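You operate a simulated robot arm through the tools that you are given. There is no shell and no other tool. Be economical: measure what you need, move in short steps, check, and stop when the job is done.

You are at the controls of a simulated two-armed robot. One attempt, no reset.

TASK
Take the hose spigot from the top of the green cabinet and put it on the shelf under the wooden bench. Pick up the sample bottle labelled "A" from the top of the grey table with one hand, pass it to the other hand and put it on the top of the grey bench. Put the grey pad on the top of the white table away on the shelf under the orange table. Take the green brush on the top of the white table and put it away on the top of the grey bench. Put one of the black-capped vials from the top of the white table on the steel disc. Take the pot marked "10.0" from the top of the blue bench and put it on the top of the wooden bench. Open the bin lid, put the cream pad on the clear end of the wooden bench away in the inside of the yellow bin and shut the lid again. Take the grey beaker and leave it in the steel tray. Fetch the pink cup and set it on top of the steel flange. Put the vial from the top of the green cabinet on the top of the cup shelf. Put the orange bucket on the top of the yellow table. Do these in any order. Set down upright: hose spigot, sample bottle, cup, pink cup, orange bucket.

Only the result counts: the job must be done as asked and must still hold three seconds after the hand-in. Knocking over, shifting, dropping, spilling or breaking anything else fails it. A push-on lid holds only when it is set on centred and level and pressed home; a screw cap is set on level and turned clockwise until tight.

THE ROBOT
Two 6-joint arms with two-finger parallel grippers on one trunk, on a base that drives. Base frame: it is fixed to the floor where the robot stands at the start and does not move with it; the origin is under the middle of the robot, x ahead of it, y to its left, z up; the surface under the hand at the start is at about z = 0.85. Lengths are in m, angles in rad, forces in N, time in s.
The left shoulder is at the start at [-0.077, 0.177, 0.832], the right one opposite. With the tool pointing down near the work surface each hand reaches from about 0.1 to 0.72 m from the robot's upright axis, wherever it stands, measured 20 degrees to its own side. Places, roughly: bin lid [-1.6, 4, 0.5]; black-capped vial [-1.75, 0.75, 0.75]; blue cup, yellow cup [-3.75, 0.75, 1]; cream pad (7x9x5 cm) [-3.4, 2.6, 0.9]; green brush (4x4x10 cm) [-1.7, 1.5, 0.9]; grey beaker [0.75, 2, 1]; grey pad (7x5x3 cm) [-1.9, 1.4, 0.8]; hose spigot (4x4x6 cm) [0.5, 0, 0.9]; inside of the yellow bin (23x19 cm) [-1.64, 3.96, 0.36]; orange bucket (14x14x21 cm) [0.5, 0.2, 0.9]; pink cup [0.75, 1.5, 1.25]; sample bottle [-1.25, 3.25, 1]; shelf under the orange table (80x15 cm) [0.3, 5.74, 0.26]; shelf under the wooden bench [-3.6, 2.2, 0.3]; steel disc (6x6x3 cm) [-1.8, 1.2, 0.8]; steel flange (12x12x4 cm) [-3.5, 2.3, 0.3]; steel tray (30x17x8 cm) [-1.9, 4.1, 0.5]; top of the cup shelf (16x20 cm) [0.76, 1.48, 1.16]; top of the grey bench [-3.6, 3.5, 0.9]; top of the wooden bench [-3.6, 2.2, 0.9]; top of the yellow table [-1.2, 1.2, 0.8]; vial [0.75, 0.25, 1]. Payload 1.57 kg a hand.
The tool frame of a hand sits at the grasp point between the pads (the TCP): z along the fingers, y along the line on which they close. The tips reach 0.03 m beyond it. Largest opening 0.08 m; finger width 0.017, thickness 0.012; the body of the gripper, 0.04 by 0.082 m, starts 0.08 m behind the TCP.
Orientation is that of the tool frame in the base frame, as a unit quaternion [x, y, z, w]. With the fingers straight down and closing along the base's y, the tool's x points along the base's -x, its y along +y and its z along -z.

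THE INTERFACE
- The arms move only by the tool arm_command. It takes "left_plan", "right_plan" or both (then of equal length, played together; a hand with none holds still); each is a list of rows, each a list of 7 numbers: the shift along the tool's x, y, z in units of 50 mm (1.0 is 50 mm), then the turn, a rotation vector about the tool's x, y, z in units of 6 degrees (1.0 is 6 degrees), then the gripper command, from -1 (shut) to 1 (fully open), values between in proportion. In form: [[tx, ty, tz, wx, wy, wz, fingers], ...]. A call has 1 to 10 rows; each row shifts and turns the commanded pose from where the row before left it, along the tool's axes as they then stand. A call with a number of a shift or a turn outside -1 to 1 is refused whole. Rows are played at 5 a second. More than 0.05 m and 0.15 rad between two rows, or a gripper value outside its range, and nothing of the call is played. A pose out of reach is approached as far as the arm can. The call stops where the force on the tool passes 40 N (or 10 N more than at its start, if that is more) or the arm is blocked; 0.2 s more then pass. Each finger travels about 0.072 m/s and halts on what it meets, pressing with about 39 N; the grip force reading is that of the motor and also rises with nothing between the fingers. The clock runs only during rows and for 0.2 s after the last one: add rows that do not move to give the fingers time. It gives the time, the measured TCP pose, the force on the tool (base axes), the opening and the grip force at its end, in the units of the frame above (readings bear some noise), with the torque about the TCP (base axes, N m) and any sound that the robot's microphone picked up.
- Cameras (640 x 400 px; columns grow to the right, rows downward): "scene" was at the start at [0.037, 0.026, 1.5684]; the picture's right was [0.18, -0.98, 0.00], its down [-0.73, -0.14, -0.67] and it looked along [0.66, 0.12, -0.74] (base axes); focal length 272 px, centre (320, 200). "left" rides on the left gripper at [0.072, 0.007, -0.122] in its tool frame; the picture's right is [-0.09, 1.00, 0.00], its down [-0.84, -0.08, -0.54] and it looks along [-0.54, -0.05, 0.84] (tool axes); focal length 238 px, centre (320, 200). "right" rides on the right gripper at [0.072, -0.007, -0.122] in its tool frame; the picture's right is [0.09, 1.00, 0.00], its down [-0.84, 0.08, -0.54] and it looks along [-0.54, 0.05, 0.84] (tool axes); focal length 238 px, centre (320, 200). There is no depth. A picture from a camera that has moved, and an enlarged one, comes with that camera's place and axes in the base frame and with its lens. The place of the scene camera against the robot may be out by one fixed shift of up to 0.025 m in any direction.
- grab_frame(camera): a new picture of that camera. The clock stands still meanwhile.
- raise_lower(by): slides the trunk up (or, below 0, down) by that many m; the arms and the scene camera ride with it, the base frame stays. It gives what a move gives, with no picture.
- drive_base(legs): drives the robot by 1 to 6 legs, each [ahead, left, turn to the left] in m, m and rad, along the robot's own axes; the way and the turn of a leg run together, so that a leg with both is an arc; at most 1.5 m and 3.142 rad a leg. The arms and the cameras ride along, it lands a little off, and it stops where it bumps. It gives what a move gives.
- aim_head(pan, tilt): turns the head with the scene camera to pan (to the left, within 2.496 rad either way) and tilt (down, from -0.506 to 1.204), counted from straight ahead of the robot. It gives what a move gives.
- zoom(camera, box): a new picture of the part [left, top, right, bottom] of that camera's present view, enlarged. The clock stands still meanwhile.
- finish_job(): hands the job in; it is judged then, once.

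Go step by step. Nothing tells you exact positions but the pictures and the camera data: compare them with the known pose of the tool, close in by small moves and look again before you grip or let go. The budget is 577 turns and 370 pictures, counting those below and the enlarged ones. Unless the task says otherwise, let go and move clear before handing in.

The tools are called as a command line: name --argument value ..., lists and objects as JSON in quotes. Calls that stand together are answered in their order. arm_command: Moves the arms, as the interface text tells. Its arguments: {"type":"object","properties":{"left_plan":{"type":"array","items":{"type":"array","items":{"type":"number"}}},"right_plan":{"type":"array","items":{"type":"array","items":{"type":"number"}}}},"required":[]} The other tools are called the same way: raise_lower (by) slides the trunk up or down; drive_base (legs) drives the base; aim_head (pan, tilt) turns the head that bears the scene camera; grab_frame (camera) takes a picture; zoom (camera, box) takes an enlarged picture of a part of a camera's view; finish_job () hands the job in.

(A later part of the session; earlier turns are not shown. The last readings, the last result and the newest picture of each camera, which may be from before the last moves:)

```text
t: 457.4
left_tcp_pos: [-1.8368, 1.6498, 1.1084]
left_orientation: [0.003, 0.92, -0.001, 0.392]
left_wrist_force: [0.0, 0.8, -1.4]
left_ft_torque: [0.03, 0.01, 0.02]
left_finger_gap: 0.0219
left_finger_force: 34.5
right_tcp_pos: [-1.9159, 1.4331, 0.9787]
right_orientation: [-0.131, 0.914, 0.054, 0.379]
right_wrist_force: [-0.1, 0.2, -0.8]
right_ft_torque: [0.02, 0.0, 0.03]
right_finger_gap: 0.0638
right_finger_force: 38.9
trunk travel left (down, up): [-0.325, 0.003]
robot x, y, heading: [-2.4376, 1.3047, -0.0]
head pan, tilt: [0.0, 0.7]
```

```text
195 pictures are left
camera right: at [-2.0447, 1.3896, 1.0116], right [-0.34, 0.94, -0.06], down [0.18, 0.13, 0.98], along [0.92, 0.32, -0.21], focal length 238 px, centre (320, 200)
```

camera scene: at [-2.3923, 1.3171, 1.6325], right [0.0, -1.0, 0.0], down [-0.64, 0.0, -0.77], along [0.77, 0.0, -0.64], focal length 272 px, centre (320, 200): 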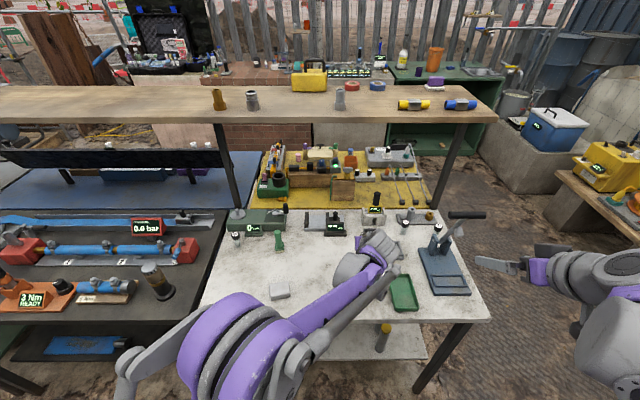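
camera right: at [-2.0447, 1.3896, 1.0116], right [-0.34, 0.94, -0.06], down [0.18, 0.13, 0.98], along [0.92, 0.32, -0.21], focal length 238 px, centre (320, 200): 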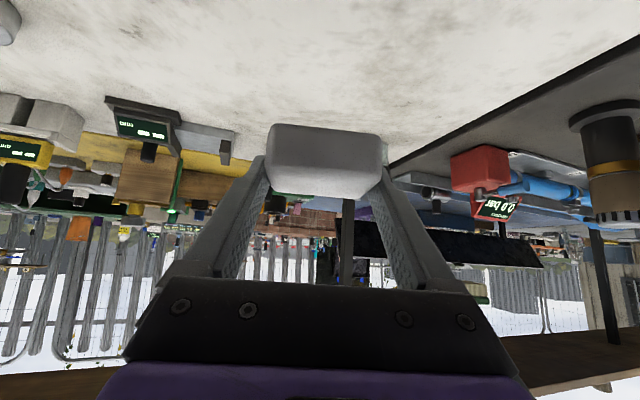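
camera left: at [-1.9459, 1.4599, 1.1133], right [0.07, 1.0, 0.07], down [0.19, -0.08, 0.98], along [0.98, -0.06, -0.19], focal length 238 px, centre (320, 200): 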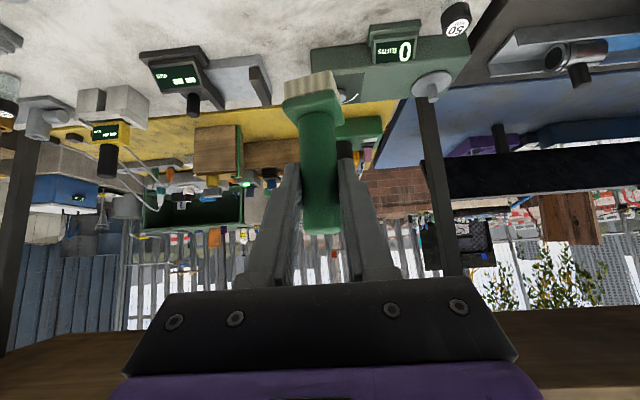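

Pad is held in the right hand. Pull both hands in, back away, turn and drive to the grey bench.

arm_command --right_plan '[[-0.7, 0, -0.7, 0, 0, 0, -1], [-0.7, 0, -0.7, 0, 0, 0, -1], [-0.7, 0, -0.7, 0, 0, 0, -1], [0.65, -0.3, -0.65, 0.65, 0, 0.65, -1], [0.65, -0.3, -0.65, 0.65, 0, 0.65, -1], [0.0, -0.95, 0, 0.65, 0, 0.65, -1], [0, -0.95, 0, 0, 0, 0, -1], [0, -0.95, 0, 0, 0, 0, -1]]' --left_plan '[[0, 0, -0.9, 0, 0, 0, -1], [0, 0, -0.9, 0, 0, 0, -1], [0.7, -0.5, -0.5, 0, 0, 0, -1], [0.7, -0.5, -0.5, 0, 0, 0, -1], [0, -0.9, 0, 0, 0, 0, -1], [0, -0.5, 0, 0, 0, 0, -1], [0, 0, 0, 0, 0, 0, -1], [0, 0, 0, 0, 0, 0, -1]]'

drive_base --legs '[[-0.22, 0, 0], [0, 0, 1.571], [0, 0, 1.571]]'

grab_frame --camera "left"

grab_frame --camera "right"

```text
t: 459.2
left_tcp_pos: [-1.9825, 1.5307, 1.1534]
left_orientation: [0.003, 0.92, -0.002, 0.392]
left_wrist_force: [0.0, -0.2, -0.6]
left_ft_torque: [0.01, -0.01, 0.01]
left_finger_gap: 0.0222
left_finger_force: 34.7
right_tcp_pos: [-1.9941, 1.2389, 1.1246]
right_orientation: [0.002, 0.924, 0.0, 0.383]
right_wrist_force: [-1.2, -0.8, -0.6]
right_ft_torque: [0.0, 0.0, 0.0]
right_finger_gap: 0.0633
right_finger_force: 38.7
trunk travel left (down, up): [-0.325, 0.003]
robot x, y, heading: [-2.4343, 1.3043, -0.008]
head pan, tilt: [0.0, 0.7]
```

```text
t: 468.5
left_tcp_pos: [-3.1019, 1.0826, 1.154]
left_orientation: [0.919, -0.005, -0.393, -0.002]
left_wrist_force: [-0.7, 0.0, -0.5]
left_ft_torque: [0.03, -0.01, -0.01]
left_finger_gap: 0.0222
left_finger_force: 34.6
right_tcp_pos: [-3.0897, 1.3726, 1.1245]
right_orientation: [0.924, -0.005, -0.383, -0.002]
right_wrist_force: [0.7, 0.5, -0.5]
right_ft_torque: [-0.03, 0.02, -0.01]
right_finger_gap: 0.0629
right_finger_force: 39.2
trunk travel left (down, up): [-0.325, 0.003]
robot x, y, heading: [-2.649, 1.3085, 3.127]
head pan, tilt: [0.0, 0.7]
```

```text
194 pictures are left
camera left: at [-2.9634, 1.0743, 1.1875], right [-0.07, -0.99, 0.07], down [-0.19, 0.08, 0.98], along [-0.98, 0.06, -0.19], focal length 238 px, centre (320, 200)
```

left: 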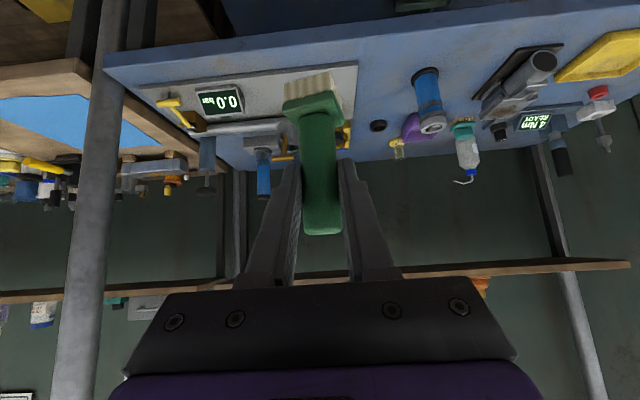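

```text
193 pictures are left
camera right: at [-2.9514, 1.3798, 1.1585], right [0.05, -1.0, -0.06], down [-0.21, -0.07, 0.97], along [-0.98, -0.04, -0.21], focal length 238 px, centre (320, 200)
```

right: 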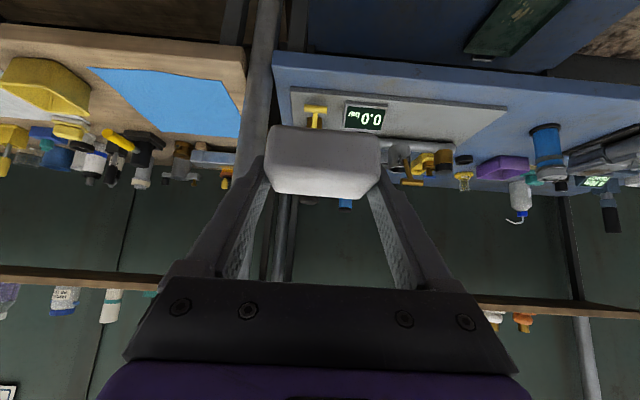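

drive_base --legs '[[0, 0, 0.015], [0, -1.3, 0], [0, -1.37, 0]]'

grab_frame --camera "scene"

grab_frame --camera "left"

```text
t: 492.1
left_tcp_pos: [-3.1018, 3.7367, 1.1543]
left_orientation: [0.92, -0.002, -0.393, -0.001]
left_wrist_force: [-0.5, -0.6, -1.5]
left_ft_torque: [-0.02, -0.02, -0.03]
left_finger_gap: 0.022
left_finger_force: 35.1
right_tcp_pos: [-3.0914, 4.0284, 1.1234]
right_orientation: [0.924, -0.003, -0.382, -0.001]
right_wrist_force: [-0.3, 0.6, -0.1]
right_ft_torque: [0.0, -0.01, 0.01]
right_finger_gap: 0.0628
right_finger_force: 38.8
trunk travel left (down, up): [-0.325, 0.003]
robot x, y, heading: [-2.6486, 3.9609, 3.138]
head pan, tilt: [0.0, 0.7]
```

```text
192 pictures are left
camera scene: at [-2.6915, 3.9758, 1.6325], right [0.0, 1.0, 0.0], down [0.64, 0.0, -0.76], along [-0.76, 0.0, -0.64], focal length 272 px, centre (320, 200)
```

scene: 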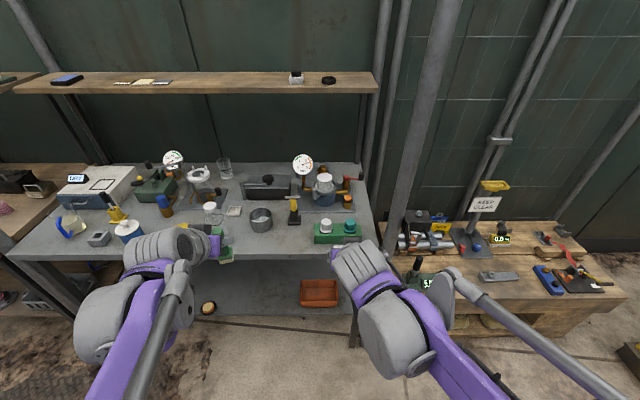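

```text
191 pictures are left
camera left: at [-2.9629, 3.7301, 1.1875], right [-0.07, -1.0, 0.07], down [-0.19, 0.08, 0.98], along [-0.98, 0.06, -0.19], focal length 238 px, centre (320, 200)
```

left: 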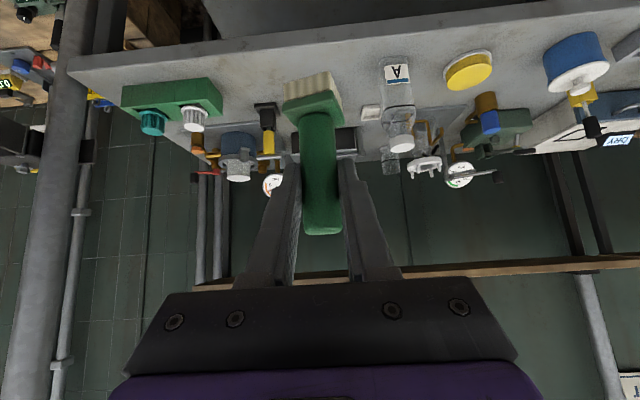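

drive_base --legs '[[0.1, 0, 0]]'

arm_command --left_plan '[[-0.69, 0, 0.69, 0, 0, 0, -1], [-0.69, 0, 0.69, 0, 0, 0, -1], [-0.69, 0, 0.69, 0, 0, 0, -1], [0.69, 0, 0.66, 0, 0, 0, -1], [0.69, 0, 0.66, 0, 0, 0, -1], [0.69, 0, 0.66, 0, 0, 0, -1], [0, 0, 0, 0, 0, 0, -1]]'

grab_frame --camera "left"

grab_frame --camera "scene"

```text
t: 493.3
left_tcp_pos: [-3.2029, 3.7391, 1.1543]
left_orientation: [0.92, -0.002, -0.393, -0.001]
left_wrist_force: [-0.4, 1.0, -0.7]
left_ft_torque: [0.02, 0.03, -0.01]
left_finger_gap: 0.022
left_finger_force: 35.1
right_tcp_pos: [-3.191, 4.0293, 1.1231]
right_orientation: [0.924, -0.002, -0.383, 0.0]
right_wrist_force: [-0.9, -0.1, 0.3]
right_ft_torque: [0.0, -0.01, 0.03]
right_finger_gap: 0.063
right_finger_force: 38.8
trunk travel left (down, up): [-0.325, 0.003]
robot x, y, heading: [-2.7524, 3.9649, 3.135]
head pan, tilt: [0.0, 0.7]
```

```text
t: 494.9
left_tcp_pos: [-3.3483, 3.7427, 1.0137]
left_orientation: [0.92, -0.003, -0.392, -0.001]
left_wrist_force: [0.8, -0.2, -1.1]
left_ft_torque: [0.03, -0.01, -0.03]
left_finger_gap: 0.0221
left_finger_force: 35.0
right_tcp_pos: [-3.1906, 4.028, 1.1235]
right_orientation: [0.924, -0.004, -0.382, -0.002]
right_wrist_force: [0.6, 0.9, 0.3]
right_ft_torque: [0.0, -0.01, -0.01]
right_finger_gap: 0.0632
right_finger_force: 38.6
trunk travel left (down, up): [-0.325, 0.003]
robot x, y, heading: [-2.7513, 3.964, 3.131]
head pan, tilt: [0.0, 0.7]
```

```text
190 pictures are left
camera left: at [-3.2089, 3.7337, 1.047], right [-0.07, -1.0, 0.07], down [-0.19, 0.08, 0.98], along [-0.98, 0.06, -0.19], focal length 238 px, centre (320, 200)
```

left: 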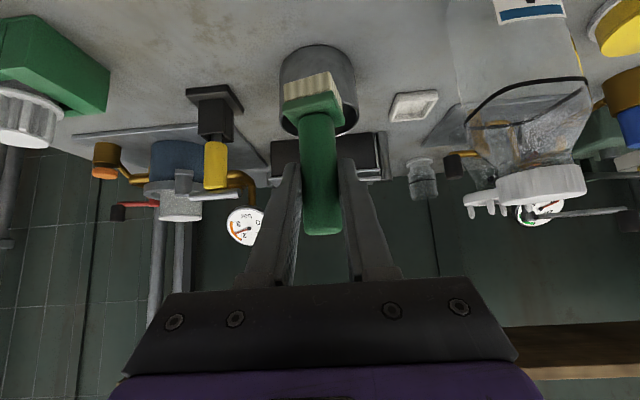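

```text
189 pictures are left
camera scene: at [-2.792, 3.9765, 1.6325], right [0.0, 1.0, 0.0], down [0.64, 0.0, -0.77], along [-0.77, 0.0, -0.64], focal length 272 px, centre (320, 200)
```

scene: 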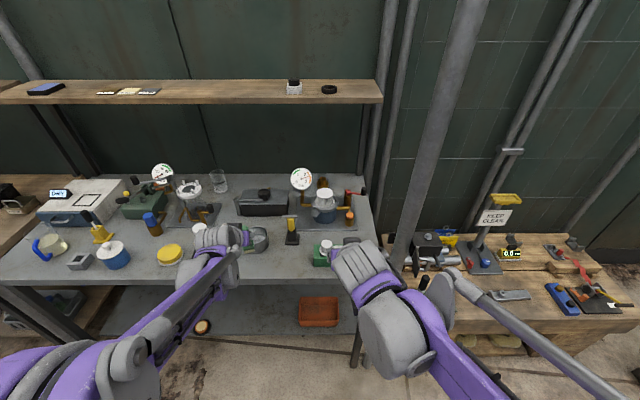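

arm_command --left_plan '[[0.4, 0, 0.72, 0, 0, 0, -1], [0.57, 0, 0.55, 0, 0, 0, -1], [0, 0, 0, 0, 0, 0, -1]]'

arm_command --left_plan '[[0.06, 0, 0.06, 0, 0, 0, -1], [0, 0, 0, 0, 0, 0, -1]]'

arm_command --left_plan '[[0.06, 0, 0.06, 0, 0, 0, -1], [0, 0, 0, 0, 0, 0, -1]]'

```text
t: 495.7
left_tcp_pos: [-3.3616, 3.7393, 0.9363]
left_orientation: [0.92, -0.002, -0.392, 0.0]
left_wrist_force: [0.1, 0.6, -1.5]
left_ft_torque: [0.02, -0.02, -0.01]
left_finger_gap: 0.0221
left_finger_force: 34.6
right_tcp_pos: [-3.1921, 4.0294, 1.1236]
right_orientation: [0.924, -0.002, -0.382, -0.001]
right_wrist_force: [-1.0, -0.8, -0.9]
right_ft_torque: [0.0, -0.04, -0.01]
right_finger_gap: 0.0629
right_finger_force: 38.8
trunk travel left (down, up): [-0.325, 0.003]
robot x, y, heading: [-2.751, 3.9622, 3.134]
head pan, tilt: [0.0, 0.7]
```

```text
t: 496.3
left_tcp_pos: [-3.3614, 3.7391, 0.9334]
left_orientation: [0.92, -0.002, -0.393, -0.001]
left_wrist_force: [-1.9, -1.0, 7.3]
left_ft_torque: [-0.05, 0.23, 0.0]
left_finger_gap: 0.022
left_finger_force: 34.6
right_tcp_pos: [-3.1911, 4.029, 1.1235]
right_orientation: [0.924, -0.002, -0.383, 0.0]
right_wrist_force: [0.9, 0.0, 0.5]
right_ft_torque: [0.0, -0.03, -0.01]
right_finger_gap: 0.063
right_finger_force: 38.9
trunk travel left (down, up): [-0.325, 0.003]
robot x, y, heading: [-2.7492, 3.9645, 3.133]
head pan, tilt: [0.0, 0.7]
```

```text
t: 496.9
left_tcp_pos: [-3.3616, 3.7406, 0.931]
left_orientation: [0.919, -0.002, -0.395, -0.001]
left_wrist_force: [-5.2, -2.3, 32.8]
left_ft_torque: [-0.09, 0.51, 0.03]
left_finger_gap: 0.0224
left_finger_force: 35.2
right_tcp_pos: [-3.1906, 4.0299, 1.1255]
right_orientation: [0.923, -0.003, -0.384, -0.001]
right_wrist_force: [-0.1, 0.5, -0.9]
right_ft_torque: [-0.01, 0.01, -0.02]
right_finger_gap: 0.0631
right_finger_force: 38.9
trunk travel left (down, up): [-0.325, 0.003]
robot x, y, heading: [-2.7526, 3.9619, 3.138]
head pan, tilt: [0.0, 0.7]
```

arm_command --left_plan '[[-0.06, 0, -0.06, 0, 0, 0, -1], [0, 0, 0, 0, 0, 0, -0.2], [0, 0, 0, 0, 0, 0, 0.2], [0, 0, 0, 0, 0, 0, 0.2], [0, 0, -0.5, 0, 0, 0, 0.2], [0, 0, -1, 0, 0, 0, 0.2], [0, 0, -1, 0, 0, 0, 0.2], [0, 0, -1, 0, 0, 0, 0.2]]'

grab_frame --camera "left"

```text
t: 498.7
left_tcp_pos: [-3.233, 3.7393, 1.0547]
left_orientation: [0.92, -0.003, -0.393, -0.002]
left_wrist_force: [0.8, 0.4, 0.6]
left_ft_torque: [0.0, 0.01, 0.0]
left_finger_gap: 0.0478
left_finger_force: 0.0
right_tcp_pos: [-3.1905, 4.0283, 1.1234]
right_orientation: [0.924, -0.002, -0.383, -0.001]
right_wrist_force: [0.8, -0.6, 0.2]
right_ft_torque: [0.0, 0.03, 0.0]
right_finger_gap: 0.0628
right_finger_force: 39.0
trunk travel left (down, up): [-0.325, 0.003]
robot x, y, heading: [-2.7527, 3.9616, 3.14]
head pan, tilt: [0.0, 0.7]
```

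```text
188 pictures are left
camera left: at [-3.0932, 3.7313, 1.0876], right [-0.07, -1.0, 0.07], down [-0.19, 0.08, 0.98], along [-0.98, 0.06, -0.19], focal length 238 px, centre (320, 200)
```

left: 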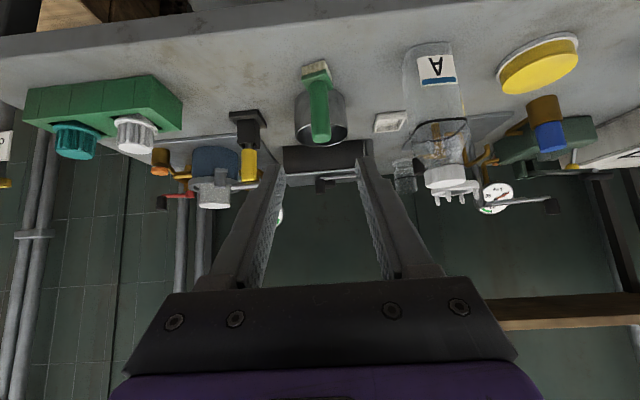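

Brush stands on the grey bench. Next, carry the grey pad towards the orange table in the north-east.

drive_base --legs '[[-0.12, 0, 0], [0, -0.98, 0], [0, 0, 1.571], [0, 0, 1.571], [1.2, 0, 0], [0.7, 0, 0]]'

aim_head --pan 0.3 --tilt 0.5

grab_frame --camera "scene"

```text
t: 524.9
left_tcp_pos: [-0.2909, 5.193, 1.0525]
left_orientation: [-0.009, 0.92, 0.004, 0.393]
left_wrist_force: [0.2, -0.6, -0.2]
left_ft_torque: [0.01, 0.02, -0.01]
left_finger_gap: 0.0479
left_finger_force: 0.1
right_tcp_pos: [-0.3256, 4.9008, 1.123]
right_orientation: [-0.009, 0.924, 0.003, 0.383]
right_wrist_force: [-0.6, 0.4, -0.8]
right_ft_torque: [0.0, 0.03, -0.02]
right_finger_gap: 0.063
right_finger_force: 39.0
trunk travel left (down, up): [-0.325, 0.003]
robot x, y, heading: [-0.7668, 4.9595, 0.021]
head pan, tilt: [0.0, 0.7]
```

```text
t: 525.7
left_tcp_pos: [-0.29, 5.192, 1.0535]
left_orientation: [-0.009, 0.92, 0.004, 0.393]
left_wrist_force: [0.1, 0.2, -0.4]
left_ft_torque: [-0.01, 0.02, 0.01]
left_finger_gap: 0.0478
left_finger_force: 0.1
right_tcp_pos: [-0.3253, 4.9012, 1.1224]
right_orientation: [-0.009, 0.924, 0.003, 0.383]
right_wrist_force: [0.3, -1.2, 0.2]
right_ft_torque: [0.04, 0.02, 0.01]
right_finger_gap: 0.0631
right_finger_force: 38.8
trunk travel left (down, up): [-0.325, 0.003]
robot x, y, heading: [-0.7678, 4.9549, 0.017]
head pan, tilt: [0.3, 0.499]
```

```text
187 pictures are left
camera scene: at [-0.7232, 4.9941, 1.6502], right [0.31, -0.95, 0.0], down [-0.46, -0.15, -0.88], along [0.83, 0.28, -0.48], focal length 272 px, centre (320, 200)
```

scene: 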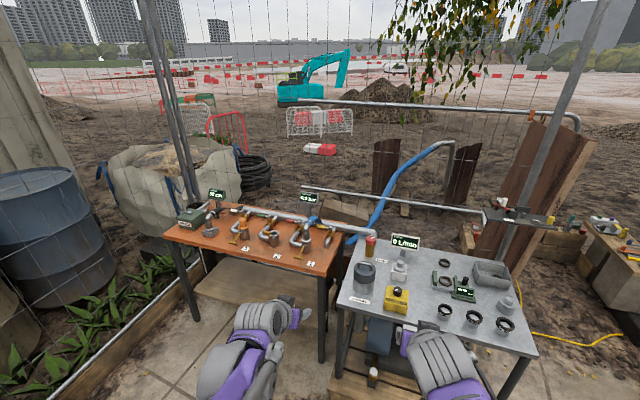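

arm_command --left_plan '[[-0.7, 0, -0.68, 0, 0, 0, 0], [-0.7, 0, -0.68, 0, 0, 0, 0], [-0.7, 0, -0.68, 0, 0, 0, 0], [-0.7, 0, -0.68, 0, 0, 0, 0], [-0.7, 0, -0.68, 0, 0, 0, 0], [0.68, 0, -0.7, 0, 0, 0, 0], [0.68, 0, -0.7, 0, 0, 0, 0], [0.68, 0, -0.7, 0, 0, 0, 0]]'

drive_base --legs '[[0.25, 0, -0.017], [0, 0.7, 0]]'

raise_lower --by -0.325

aim_head --pan 0.0 --tilt 0.7

grab_frame --camera "scene"

grab_frame --camera "right"

```text
t: 527.5
left_tcp_pos: [-0.4422, 5.1866, 1.2937]
left_orientation: [-0.008, 0.92, 0.003, 0.393]
left_wrist_force: [0.1, 0.7, -0.3]
left_ft_torque: [0.01, -0.03, 0.03]
left_finger_gap: 0.0402
left_finger_force: 0.0
right_tcp_pos: [-0.3252, 4.9011, 1.1227]
right_orientation: [-0.01, 0.924, 0.005, 0.383]
right_wrist_force: [0.0, 0.1, 0.2]
right_ft_torque: [0.03, -0.02, -0.01]
right_finger_gap: 0.0628
right_finger_force: 38.3
trunk travel left (down, up): [-0.325, 0.003]
robot x, y, heading: [-0.7679, 4.954, 0.022]
head pan, tilt: [0.3, 0.499]
```

```text
t: 535.4
left_tcp_pos: [-0.1995, 5.8763, 1.2941]
left_orientation: [-0.012, 0.919, 0.006, 0.393]
left_wrist_force: [-0.8, -1.3, 0.4]
left_ft_torque: [0.0, -0.01, -0.01]
left_finger_gap: 0.0401
left_finger_force: 0.1
right_tcp_pos: [-0.0855, 5.5898, 1.1233]
right_orientation: [-0.011, 0.924, 0.004, 0.382]
right_wrist_force: [-0.2, 0.0, -0.2]
right_ft_torque: [0.0, 0.01, -0.01]
right_finger_gap: 0.0628
right_finger_force: 39.2
trunk travel left (down, up): [-0.325, 0.003]
robot x, y, heading: [-0.5271, 5.6412, 0.025]
head pan, tilt: [0.3, 0.499]
```

```text
t: 538.6
left_tcp_pos: [-0.1991, 5.8768, 0.9695]
left_orientation: [-0.01, 0.92, 0.004, 0.392]
left_wrist_force: [0.2, -0.2, 0.5]
left_ft_torque: [0.0, 0.02, 0.02]
left_finger_gap: 0.0399
left_finger_force: 0.0
right_tcp_pos: [-0.085, 5.5904, 0.7993]
right_orientation: [-0.011, 0.924, 0.004, 0.383]
right_wrist_force: [0.2, -0.1, -0.4]
right_ft_torque: [0.02, 0.01, 0.0]
right_finger_gap: 0.0631
right_finger_force: 38.7
trunk travel left (down, up): [0.0, 0.328]
robot x, y, heading: [-0.5259, 5.6412, 0.025]
head pan, tilt: [0.3, 0.499]
```

```text
t: 539.4
left_tcp_pos: [-0.1992, 5.8757, 0.9697]
left_orientation: [-0.01, 0.92, 0.005, 0.392]
left_wrist_force: [0.6, -0.3, 0.1]
left_ft_torque: [0.03, 0.01, -0.03]
left_finger_gap: 0.0401
left_finger_force: 0.0
right_tcp_pos: [-0.0843, 5.5901, 0.7995]
right_orientation: [-0.011, 0.924, 0.004, 0.382]
right_wrist_force: [-0.4, -0.2, 0.1]
right_ft_torque: [0.03, 0.03, 0.0]
right_finger_gap: 0.0627
right_finger_force: 38.4
trunk travel left (down, up): [0.0, 0.328]
robot x, y, heading: [-0.5276, 5.6446, 0.026]
head pan, tilt: [0.0, 0.7]
```

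```text
186 pictures are left
camera scene: at [-0.4314, 5.6554, 1.3018], right [0.03, -1.0, 0.0], down [-0.64, -0.02, -0.77], along [0.77, 0.02, -0.64], focal length 272 px, centre (320, 200)
```

scene: 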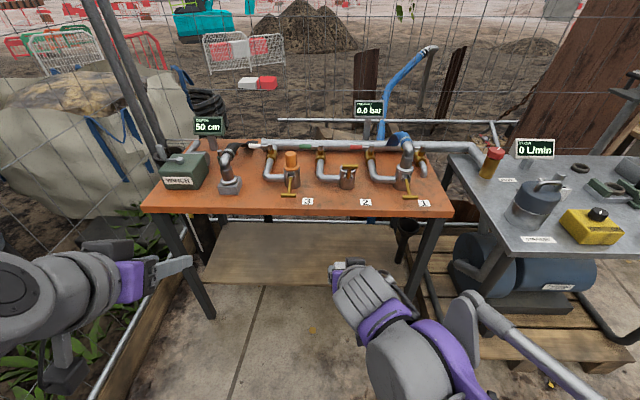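

```text
185 pictures are left
camera right: at [-0.22, 5.5815, 0.8334], right [-0.09, 0.99, -0.06], down [0.21, 0.08, 0.97], along [0.97, 0.07, -0.21], focal length 238 px, centre (320, 200)
```

right: 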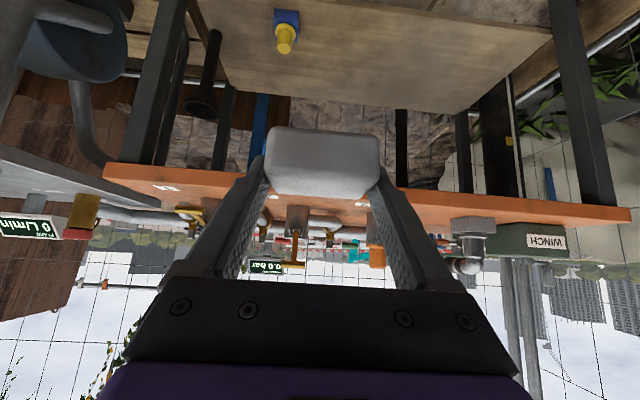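

arm_command --right_plan '[[0.7, 0, 0.7, 0, 0, 0, -1], [0.7, 0, 0.7, 0, 0, 0, -1], [0.7, 0, 0.7, 0, 0, 0, -1], [0.7, 0, 0.7, 0, 0, 0, -1], [0.7, 0, 0.7, 0, 0, 0, -1], [0.7, 0, 0.7, 0, 0, 0, -1], [0.7, 0, 0.7, 0, 0, 0, -1], [0, 0, 0, 0, 0, 0, -1]]'

drive_base --legs '[[0.2, 0, -0.025]]'

grab_frame --camera "right"

grab_frame --camera "scene"

```text
t: 541.2
left_tcp_pos: [-0.1996, 5.8757, 0.9707]
left_orientation: [-0.011, 0.92, 0.005, 0.392]
left_wrist_force: [0.3, 0.1, 0.6]
left_ft_torque: [-0.02, 0.01, 0.02]
left_finger_gap: 0.04
left_finger_force: 0.1
right_tcp_pos: [-0.0862, 5.5873, 0.4493]
right_orientation: [-0.012, 0.924, 0.005, 0.383]
right_wrist_force: [0.4, -0.4, 0.1]
right_ft_torque: [0.0, -0.03, 0.02]
right_finger_gap: 0.0629
right_finger_force: 38.4
trunk travel left (down, up): [0.0, 0.328]
robot x, y, heading: [-0.5244, 5.6423, 0.021]
head pan, tilt: [0.0, 0.7]
```

```text
t: 542.8
left_tcp_pos: [0.0061, 5.8711, 0.9688]
left_orientation: [-0.001, 0.92, 0.0, 0.392]
left_wrist_force: [0.5, -1.1, 0.0]
left_ft_torque: [-0.01, 0.02, 0.02]
left_finger_gap: 0.0403
left_finger_force: 0.0
right_tcp_pos: [0.1127, 5.5792, 0.4494]
right_orientation: [-0.001, 0.924, 0.001, 0.382]
right_wrist_force: [-0.6, -0.3, -0.2]
right_ft_torque: [-0.01, 0.01, 0.04]
right_finger_gap: 0.0627
right_finger_force: 39.0
trunk travel left (down, up): [0.0, 0.328]
robot x, y, heading: [-0.3265, 5.6454, 0.002]
head pan, tilt: [0.0, 0.7]
```

```text
184 pictures are left
camera right: at [-0.022, 5.5743, 0.4849], right [-0.07, 1.0, -0.06], down [0.21, 0.08, 0.97], along [0.98, 0.05, -0.21], focal length 238 px, centre (320, 200)
```

right: 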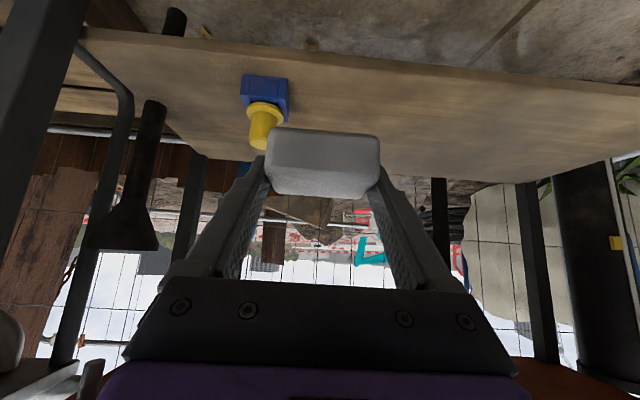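

```text
183 pictures are left
camera scene: at [-0.2308, 5.6558, 1.3017], right [0.0, -1.0, 0.0], down [-0.64, 0.0, -0.76], along [0.76, 0.0, -0.64], focal length 272 px, centre (320, 200)
```

scene: 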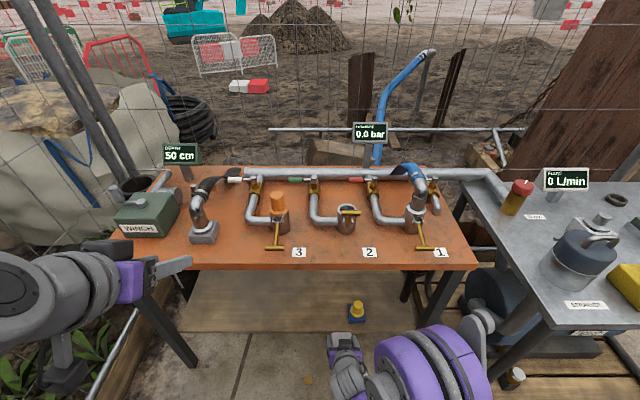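

arm_command --right_plan '[[0, 0.95, 0, 0, 0, 0, -1], [0, 0.95, 0, 0, 0, 0, -1], [-0.66, 0, 0.66, 0, 0, 0, -1], [-0.66, 0, 0.66, 0, 0, 0, -1], [-0.66, 0, 0.66, 0, 0, 0, -1], [-0.66, 0, 0.66, 0, 0, 0, -1], [0.7, 0, 0.7, 0, 0, 0, -1], [0.7, 0, 0.7, 0, 0, 0, -1], [0, 0, 0, 0, 0, 0, -1]]'

grab_frame --camera "right"

```text
t: 544.8
left_tcp_pos: [0.0056, 5.8697, 0.9701]
left_orientation: [-0.001, 0.92, 0.0, 0.392]
left_wrist_force: [0.0, 1.0, 0.4]
left_ft_torque: [-0.04, 0.0, -0.02]
left_finger_gap: 0.0399
left_finger_force: 0.0
right_tcp_pos: [0.3003, 5.6776, 0.3482]
right_orientation: [-0.001, 0.924, 0.0, 0.382]
right_wrist_force: [0.1, -0.6, 0.6]
right_ft_torque: [0.0, 0.02, 0.0]
right_finger_gap: 0.0631
right_finger_force: 39.7
trunk travel left (down, up): [0.0, 0.328]
robot x, y, heading: [-0.325, 5.645, 0.002]
head pan, tilt: [0.0, 0.7]
```

```text
182 pictures are left
camera right: at [0.1649, 5.6717, 0.3842], right [-0.07, 1.0, -0.06], down [0.21, 0.08, 0.97], along [0.98, 0.05, -0.21], focal length 238 px, centre (320, 200)
```

right: 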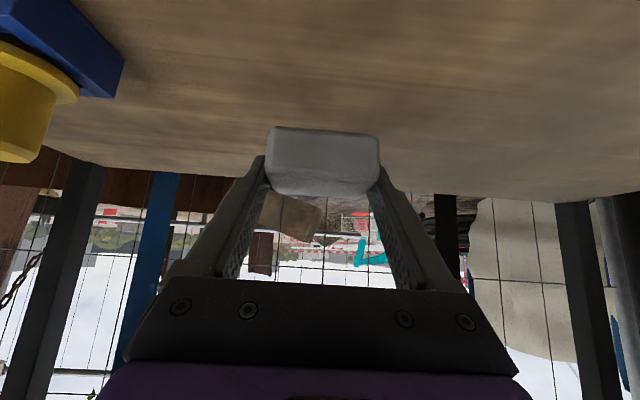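

Over the shelf with room; lower gently.

arm_command --right_plan '[[0.35, 0, 0.35, 0, 0, 0, -1], [0.14, 0, 0.14, 0, 0, 0, -1], [0, 0, 0, 0, 0, 0, -1]]'

arm_command --right_plan '[[0.1, 0, 0.1, 0, 0, 0, -1], [0, 0, 0, 0, 0, 0, -1]]'

arm_command --right_plan '[[0.08, 0, 0.08, 0, 0, 0, -1], [0, 0, 0, 0, 0, 0, -1]]'

arm_command --right_plan '[[0.08, 0, 0.08, 0, 0, 0, -1], [0, 0, 0, 0, 0, 0, -1]]'

```text
t: 545.6
left_tcp_pos: [0.0061, 5.871, 0.9694]
left_orientation: [-0.001, 0.92, 0.0, 0.392]
left_wrist_force: [-0.2, 0.5, 1.2]
left_ft_torque: [-0.01, 0.0, 0.01]
left_finger_gap: 0.04
left_finger_force: 0.0
right_tcp_pos: [0.3012, 5.6761, 0.3158]
right_orientation: [-0.001, 0.924, 0.001, 0.383]
right_wrist_force: [-0.1, 0.6, -0.8]
right_ft_torque: [-0.01, 0.04, -0.05]
right_finger_gap: 0.0629
right_finger_force: 39.0
trunk travel left (down, up): [0.0, 0.328]
robot x, y, heading: [-0.3278, 5.6412, -0.0]
head pan, tilt: [0.0, 0.7]
```

```text
t: 546.2
left_tcp_pos: [0.0064, 5.8718, 0.9693]
left_orientation: [-0.001, 0.92, 0.0, 0.392]
left_wrist_force: [-0.3, -0.7, -1.0]
left_ft_torque: [0.02, 0.0, 0.02]
left_finger_gap: 0.0401
left_finger_force: 0.0
right_tcp_pos: [0.3014, 5.6747, 0.3083]
right_orientation: [-0.001, 0.924, 0.0, 0.383]
right_wrist_force: [0.5, -0.2, -0.5]
right_ft_torque: [0.0, 0.01, 0.0]
right_finger_gap: 0.063
right_finger_force: 38.9
trunk travel left (down, up): [0.0, 0.328]
robot x, y, heading: [-0.3288, 5.6448, 0.004]
head pan, tilt: [0.0, 0.7]
```

```text
t: 546.8
left_tcp_pos: [0.0059, 5.8712, 0.9693]
left_orientation: [-0.001, 0.92, 0.001, 0.392]
left_wrist_force: [0.0, 1.1, 0.1]
left_ft_torque: [0.01, -0.01, -0.02]
left_finger_gap: 0.0399
left_finger_force: 0.0
right_tcp_pos: [0.3015, 5.6764, 0.3038]
right_orientation: [0.0, 0.924, 0.0, 0.383]
right_wrist_force: [0.4, 1.0, 0.4]
right_ft_torque: [0.01, 0.02, -0.01]
right_finger_gap: 0.063
right_finger_force: 39.5
trunk travel left (down, up): [0.0, 0.328]
robot x, y, heading: [-0.3233, 5.6441, 0.003]
head pan, tilt: [0.0, 0.7]
```

```text
t: 547.4
left_tcp_pos: [0.0059, 5.8712, 0.9685]
left_orientation: [-0.001, 0.92, 0.0, 0.392]
left_wrist_force: [-0.1, -0.5, 1.1]
left_ft_torque: [0.01, -0.02, 0.02]
left_finger_gap: 0.04
left_finger_force: 0.0
right_tcp_pos: [0.3005, 5.6764, 0.2972]
right_orientation: [-0.001, 0.924, 0.001, 0.382]
right_wrist_force: [-0.4, 0.5, 0.1]
right_ft_torque: [-0.01, 0.0, 0.04]
right_finger_gap: 0.0631
right_finger_force: 38.8
trunk travel left (down, up): [0.0, 0.328]
robot x, y, heading: [-0.3229, 5.6439, 0.001]
head pan, tilt: [0.0, 0.7]
```

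arm_command --right_plan '[[0.07, 0, 0.07, 0, 0, 0, -1], [0, 0, 0, 0, 0, 0, -1]]'

arm_command --right_plan '[[0.07, 0, 0.07, 0, 0, 0, -1], [0, 0, 0, 0, 0, 0, -1]]'

grab_frame --camera "right"

```text
t: 548.0
left_tcp_pos: [0.0063, 5.8713, 0.9693]
left_orientation: [-0.001, 0.92, 0.001, 0.393]
left_wrist_force: [-0.5, 0.0, 0.2]
left_ft_torque: [-0.01, -0.03, 0.03]
left_finger_gap: 0.04
left_finger_force: 0.0
right_tcp_pos: [0.3016, 5.6755, 0.2919]
right_orientation: [-0.001, 0.924, 0.001, 0.382]
right_wrist_force: [0.6, 0.4, -0.7]
right_ft_torque: [0.0, 0.02, 0.02]
right_finger_gap: 0.0632
right_finger_force: 38.3
trunk travel left (down, up): [0.0, 0.328]
robot x, y, heading: [-0.3231, 5.6448, 0.003]
head pan, tilt: [0.0, 0.7]
```

```text
t: 548.5
left_tcp_pos: [0.0039, 5.8716, 0.9708]
left_orientation: [-0.002, 0.919, 0.001, 0.394]
left_wrist_force: [-0.5, 0.1, 0.6]
left_ft_torque: [-0.01, 0.02, 0.02]
left_finger_gap: 0.0398
left_finger_force: 0.0
right_tcp_pos: [0.3014, 5.676, 0.2918]
right_orientation: [-0.003, 0.922, 0.001, 0.387]
right_wrist_force: [-9.1, -2.0, 24.1]
right_ft_torque: [-0.06, 0.49, 0.0]
right_finger_gap: 0.0628
right_finger_force: 39.1
trunk travel left (down, up): [0.0, 0.328]
robot x, y, heading: [-0.3271, 5.6453, 0.003]
head pan, tilt: [0.0, 0.7]
stopped in row 2 (right hand): the force on the tool passed its limit at 43 N (the readings are from after the stop); the commanded pose is now the measured one
```

```text
181 pictures are left
camera right: at [0.1649, 5.6701, 0.3257], right [-0.07, 1.0, -0.07], down [0.2, 0.08, 0.98], along [0.98, 0.05, -0.2], focal length 238 px, centre (320, 200)
```

right: 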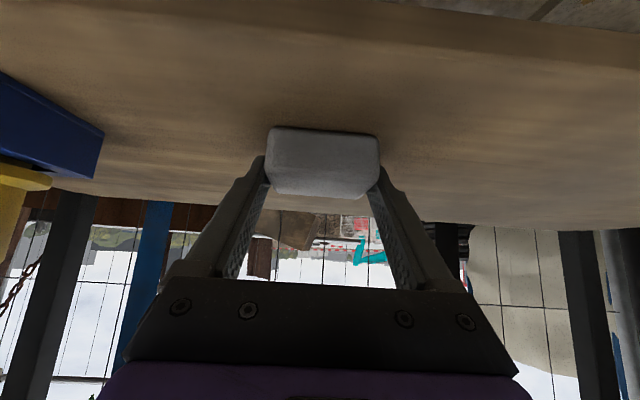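

arm_command --right_plan '[[-0.04, 0, -0.04, 0, 0, 0, -1], [0, 0, 0, 0, 0, 0, 0.8], [0, 0, 0, 0, 0, 0, 1], [0, 0, 0, 0, 0, 0, 1], [0, 0, -0.6, 0, 0, 0, 1], [0, 0, -1, 0, 0, 0, 1], [0.3, 0, -0.9, 0, 0, 0, 1]]'

grab_frame --camera "right"

drive_base --legs '[[-0.3, 0, 0]]'

```text
t: 550.1
left_tcp_pos: [0.0058, 5.8707, 0.9694]
left_orientation: [0.0, 0.92, 0.0, 0.392]
left_wrist_force: [0.0, -0.4, -0.2]
left_ft_torque: [-0.01, 0.01, -0.01]
left_finger_gap: 0.0399
left_finger_force: 0.0
right_tcp_pos: [0.202, 5.6754, 0.3691]
right_orientation: [-0.002, 0.923, 0.001, 0.385]
right_wrist_force: [-0.1, 0.3, 0.1]
right_ft_torque: [0.01, -0.02, 0.02]
right_finger_gap: 0.0797
right_finger_force: 0.0
trunk travel left (down, up): [0.0, 0.328]
robot x, y, heading: [-0.3259, 5.6488, 0.004]
head pan, tilt: [0.0, 0.7]
```

```text
180 pictures are left
camera right: at [0.0662, 5.6705, 0.4027], right [-0.07, 1.0, -0.07], down [0.2, 0.08, 0.98], along [0.98, 0.05, -0.21], focal length 238 px, centre (320, 200)
```

right: 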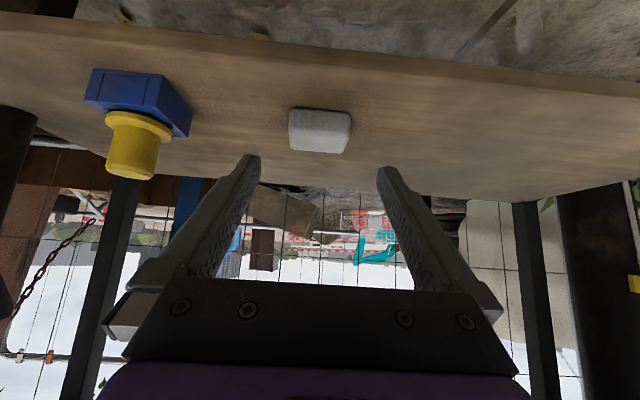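

```text
t: 552.4
left_tcp_pos: [-0.2995, 5.8706, 0.971]
left_orientation: [0.001, 0.92, -0.001, 0.392]
left_wrist_force: [0.3, -0.1, 0.5]
left_ft_torque: [-0.01, -0.02, -0.05]
left_finger_gap: 0.0403
left_finger_force: 0.1
right_tcp_pos: [-0.1032, 5.6747, 0.3679]
right_orientation: [-0.001, 0.923, 0.0, 0.384]
right_wrist_force: [0.3, 0.0, 0.2]
right_ft_torque: [0.02, 0.01, 0.01]
right_finger_gap: 0.0802
right_finger_force: 0.0
trunk travel left (down, up): [0.0, 0.328]
robot x, y, heading: [-0.6337, 5.6436, -0.002]
head pan, tilt: [0.0, 0.7]
stopped in leg 1: the robot was blocked; the commanded pose is now the measured one
```

The grey pad lies on the shelf. The base reports a bump behind it, so I'll look.

aim_head --pan 2.4 --tilt 0.6

grab_frame --camera "scene"

aim_head --pan -2.4 --tilt 0.6

grab_frame --camera "scene"

```text
t: 554.6
left_tcp_pos: [-0.3, 5.8694, 0.9707]
left_orientation: [0.0, 0.92, 0.0, 0.392]
left_wrist_force: [0.3, -0.1, -0.7]
left_ft_torque: [0.05, 0.02, -0.02]
left_finger_gap: 0.04
left_finger_force: 0.0
right_tcp_pos: [-0.1036, 5.6757, 0.3673]
right_orientation: [0.0, 0.923, 0.0, 0.384]
right_wrist_force: [-0.4, 0.6, -0.4]
right_ft_torque: [-0.03, 0.01, -0.01]
right_finger_gap: 0.0799
right_finger_force: 0.0
trunk travel left (down, up): [0.0, 0.328]
robot x, y, heading: [-0.6303, 5.6437, -0.003]
head pan, tilt: [2.4, 0.6]
```

```text
179 pictures are left
camera scene: at [-0.687, 5.7155, 1.3104], right [0.68, 0.74, 0.0], down [0.42, -0.38, -0.83], along [-0.61, 0.56, -0.56], focal length 272 px, centre (320, 200)
```

scene: 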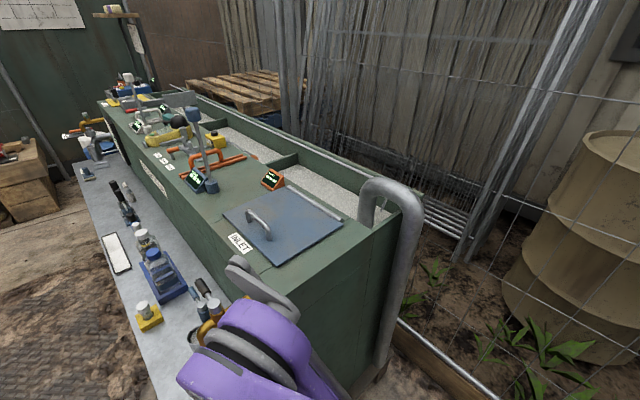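

```text
t: 558.4
left_tcp_pos: [-0.2999, 5.8704, 0.97]
left_orientation: [0.0, 0.92, 0.0, 0.392]
left_wrist_force: [0.2, -1.0, -0.2]
left_ft_torque: [-0.04, -0.03, -0.01]
left_finger_gap: 0.0397
left_finger_force: 0.0
right_tcp_pos: [-0.102, 5.6754, 0.3678]
right_orientation: [-0.001, 0.923, 0.0, 0.384]
right_wrist_force: [-0.5, -0.8, -0.1]
right_ft_torque: [0.0, -0.04, 0.0]
right_finger_gap: 0.0802
right_finger_force: 0.0
trunk travel left (down, up): [0.0, 0.328]
robot x, y, heading: [-0.6336, 5.6427, 0.001]
head pan, tilt: [-2.4, 0.6]
```

```text
178 pictures are left
camera scene: at [-0.6872, 5.5961, 1.3104], right [-0.67, 0.74, 0.0], down [0.42, 0.38, -0.83], along [-0.61, -0.56, -0.56], focal length 272 px, centre (320, 200)
```

scene: 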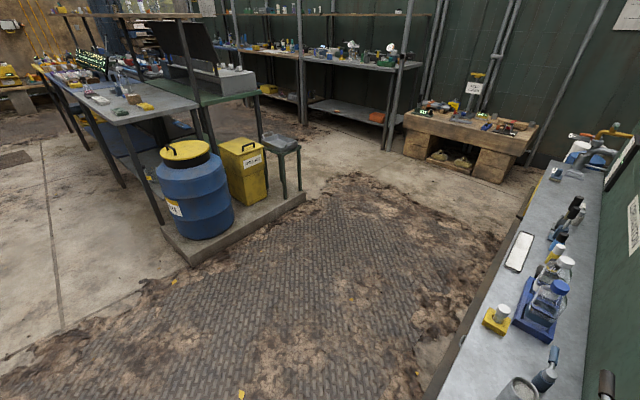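

drive_base --legs '[[0.06, 0, 0], [0, -0.75, 0]]'

grab_frame --camera "scene"

raise_lower --by 0.325

```text
t: 566.0
left_tcp_pos: [-0.2407, 5.1211, 0.9689]
left_orientation: [-0.001, 0.92, 0.001, 0.392]
left_wrist_force: [-0.8, 0.0, 0.0]
left_ft_torque: [0.01, 0.04, -0.02]
left_finger_gap: 0.04
left_finger_force: 0.1
right_tcp_pos: [-0.0434, 4.924, 0.368]
right_orientation: [-0.002, 0.923, 0.001, 0.385]
right_wrist_force: [0.8, 0.1, 0.7]
right_ft_torque: [-0.01, 0.04, 0.0]
right_finger_gap: 0.0799
right_finger_force: 0.1
trunk travel left (down, up): [0.0, 0.328]
robot x, y, heading: [-0.5735, 4.8945, 0.001]
head pan, tilt: [-2.4, 0.6]
```

```text
177 pictures are left
camera scene: at [-0.6279, 4.8447, 1.3104], right [-0.68, 0.74, 0.0], down [0.42, 0.38, -0.83], along [-0.61, -0.56, -0.56], focal length 272 px, centre (320, 200)
```

scene: 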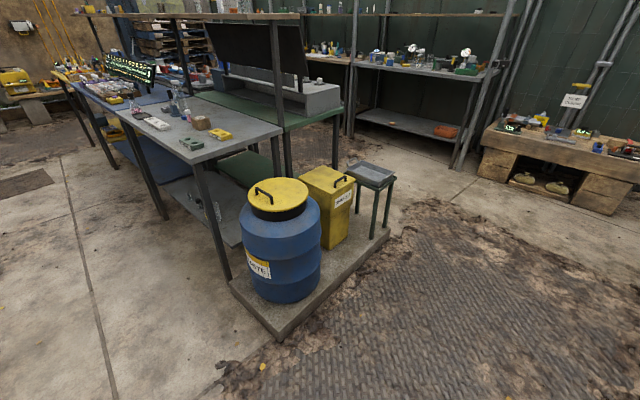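

```text
t: 569.2
left_tcp_pos: [-0.2425, 5.12, 1.2953]
left_orientation: [0.0, 0.92, 0.0, 0.393]
left_wrist_force: [-0.8, 0.3, 0.5]
left_ft_torque: [0.0, -0.01, 0.0]
left_finger_gap: 0.0401
left_finger_force: 0.2
right_tcp_pos: [-0.0043, 4.9247, 0.7227]
right_orientation: [-0.002, 0.913, 0.001, 0.408]
right_wrist_force: [0.4, 0.1, 0.1]
right_ft_torque: [-0.02, 0.0, -0.03]
right_finger_gap: 0.0799
right_finger_force: 0.1
trunk travel left (down, up): [-0.325, 0.003]
robot x, y, heading: [-0.5707, 4.89, 0.003]
head pan, tilt: [-2.4, 0.6]
```

arm_command --right_plan '[[-0.7, 0, -0.7, 0, 0, 0, 1], [-0.7, 0, -0.7, 0, 0, 0, 1], [-0.7, 0, -0.7, 0, 0, 0, 1], [-0.7, 0, -0.7, 0, 0, 0, 1], [-0.7, 0, -0.7, 0, 0, 0, 1], [-0.7, 0, -0.7, 0, 0, 0, 1], [-0.7, 0, -0.7, 0, 0, 0, 1], [-0.7, 0, -0.7, 0, 0, 0, 1]]'

drive_base --legs '[[0.15, -1.2, 0], [0, -1.2, 0], [0, -1.2, 0], [0, -1.0, 0]]'

aim_head --pan 0.0 --tilt 0.7

grab_frame --camera "scene"

```text
t: 571.0
left_tcp_pos: [-0.241, 5.1191, 1.2953]
left_orientation: [0.001, 0.92, -0.001, 0.392]
left_wrist_force: [-0.3, -0.1, -0.2]
left_ft_torque: [-0.01, 0.0, -0.02]
left_finger_gap: 0.0398
left_finger_force: 0.0
right_tcp_pos: [-0.0248, 4.9232, 1.1205]
right_orientation: [-0.001, 0.913, 0.0, 0.408]
right_wrist_force: [0.1, -0.2, 0.1]
right_ft_torque: [-0.02, -0.02, 0.01]
right_finger_gap: 0.0799
right_finger_force: 0.0
trunk travel left (down, up): [-0.325, 0.003]
robot x, y, heading: [-0.5734, 4.8952, 0.006]
head pan, tilt: [-2.4, 0.6]
```

```text
t: 610.7
left_tcp_pos: [-0.1837, 0.5642, 1.2956]
left_orientation: [0.017, 0.919, -0.008, 0.393]
left_wrist_force: [0.5, -0.9, 0.8]
left_ft_torque: [0.03, -0.03, 0.0]
left_finger_gap: 0.0397
left_finger_force: 0.1
right_tcp_pos: [0.0254, 0.3593, 1.1191]
right_orientation: [0.014, 0.913, -0.006, 0.407]
right_wrist_force: [0.5, 0.2, 1.0]
right_ft_torque: [0.03, 0.0, 0.02]
right_finger_gap: 0.08
right_finger_force: 0.0
trunk travel left (down, up): [-0.325, 0.003]
robot x, y, heading: [-0.5235, 0.3514, -0.034]
head pan, tilt: [-2.4, 0.6]
```

```text
t: 612.9
left_tcp_pos: [-0.1845, 0.5632, 1.2945]
left_orientation: [0.018, 0.92, -0.008, 0.392]
left_wrist_force: [0.8, 0.7, 0.3]
left_ft_torque: [0.01, 0.0, -0.01]
left_finger_gap: 0.0399
left_finger_force: 0.0
right_tcp_pos: [0.0247, 0.3604, 1.1191]
right_orientation: [0.015, 0.913, -0.007, 0.408]
right_wrist_force: [0.3, 0.8, -0.5]
right_ft_torque: [-0.01, 0.0, 0.02]
right_finger_gap: 0.0802
right_finger_force: 0.1
trunk travel left (down, up): [-0.325, 0.003]
robot x, y, heading: [-0.5227, 0.3503, -0.036]
head pan, tilt: [0.0, 0.7]
```

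```text
176 pictures are left
camera scene: at [-0.4821, 0.3593, 1.6325], right [-0.04, -1.0, 0.0], down [-0.64, 0.02, -0.76], along [0.76, -0.03, -0.64], focal length 272 px, centre (320, 200)
```

scene: 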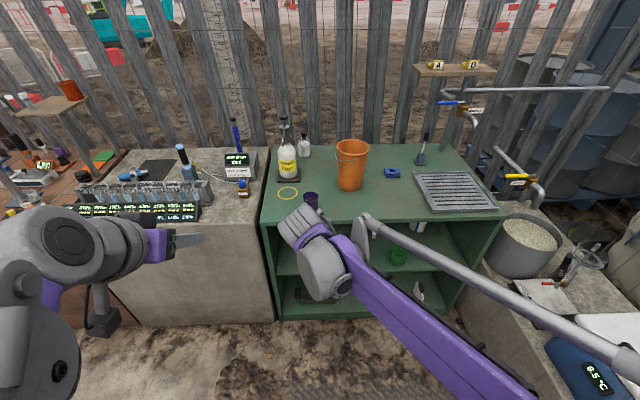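

zoom --camera "scene" --box '[290, 120, 420, 210]'

arm_command --right_plan '[[-0.7, 0, -0.7, 0, 1, 0, 1], [-0.7, 0, -0.7, 0, 1, 0, 1], [0, 0, -1, 0, 1, 0, 1], [0, 0, 0, 0, 1, 0, 1], [0, 0, 0, 0, 1, 0, 1], [0, 0, 0, 0, 1, 0, 1], [0, 0, 0, 0, 1, 0, 1], [0, 0, 0, 0, 1, 0, 1]]'

drive_base --legs '[[0.5, -0.12, 0.036]]'

grab_frame --camera "right"

```text
4.44 times, centred on (355, 165) of scene
camera zoom: at [-0.4821, 0.3593, 1.6325], right [-0.04, -1.0, 0.0], down [-0.64, 0.02, -0.76], along [0.76, -0.03, -0.64], focal length 1208 px, centre (164, 356)
```

zoom: 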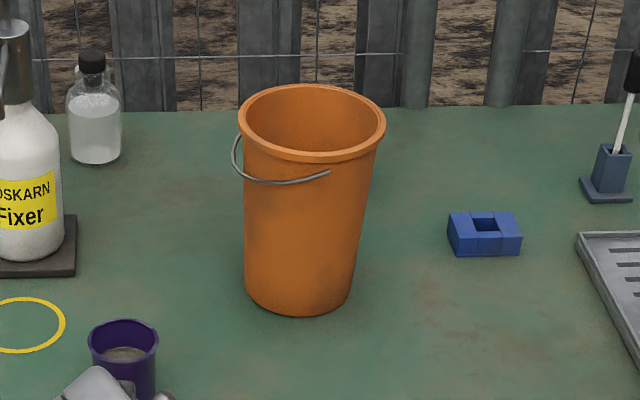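

```text
t: 614.7
left_tcp_pos: [-0.1839, 0.5634, 1.2961]
left_orientation: [0.017, 0.92, -0.008, 0.392]
left_wrist_force: [0.2, 0.7, 0.4]
left_ft_torque: [0.02, -0.01, 0.0]
left_finger_gap: 0.0401
left_finger_force: 0.1
right_tcp_pos: [-0.0039, 0.3602, 1.259]
right_orientation: [0.017, 1.0, 0.0, 0.0]
right_wrist_force: [0.2, 0.0, 0.0]
right_ft_torque: [0.05, 0.01, 0.0]
right_finger_gap: 0.0799
right_finger_force: 0.0
trunk travel left (down, up): [-0.325, 0.003]
robot x, y, heading: [-0.5233, 0.3508, -0.039]
head pan, tilt: [0.0, 0.7]
```

```text
t: 617.7
left_tcp_pos: [0.3036, 0.4442, 1.2954]
left_orientation: [0.002, 0.92, -0.001, 0.392]
left_wrist_force: [-0.4, -0.2, 0.4]
left_ft_torque: [-0.02, 0.01, 0.01]
left_finger_gap: 0.0399
left_finger_force: 0.1
right_tcp_pos: [0.4892, 0.2471, 1.2582]
right_orientation: [0.001, 1.0, 0.001, 0.001]
right_wrist_force: [0.4, 0.4, 0.0]
right_ft_torque: [-0.02, -0.02, -0.01]
right_finger_gap: 0.08
right_finger_force: 0.1
trunk travel left (down, up): [-0.325, 0.003]
robot x, y, heading: [-0.027, 0.2215, -0.003]
head pan, tilt: [0.0, 0.7]
```

```text
174 pictures are left
camera right: at [0.4184, 0.2418, 1.3795], right [-0.09, 1.0, 0.0], down [0.84, 0.08, 0.54], along [0.54, 0.05, -0.84], focal length 238 px, centre (320, 200)
```

right: 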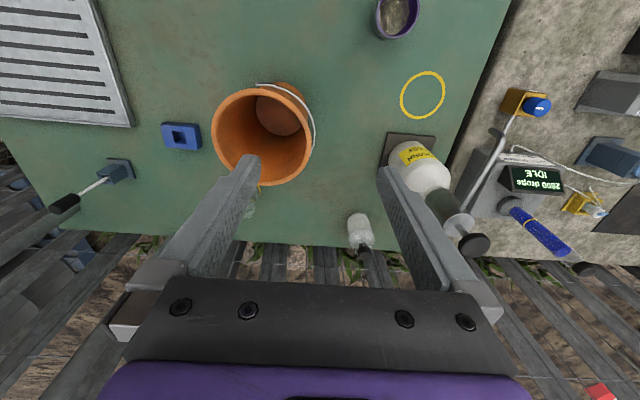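

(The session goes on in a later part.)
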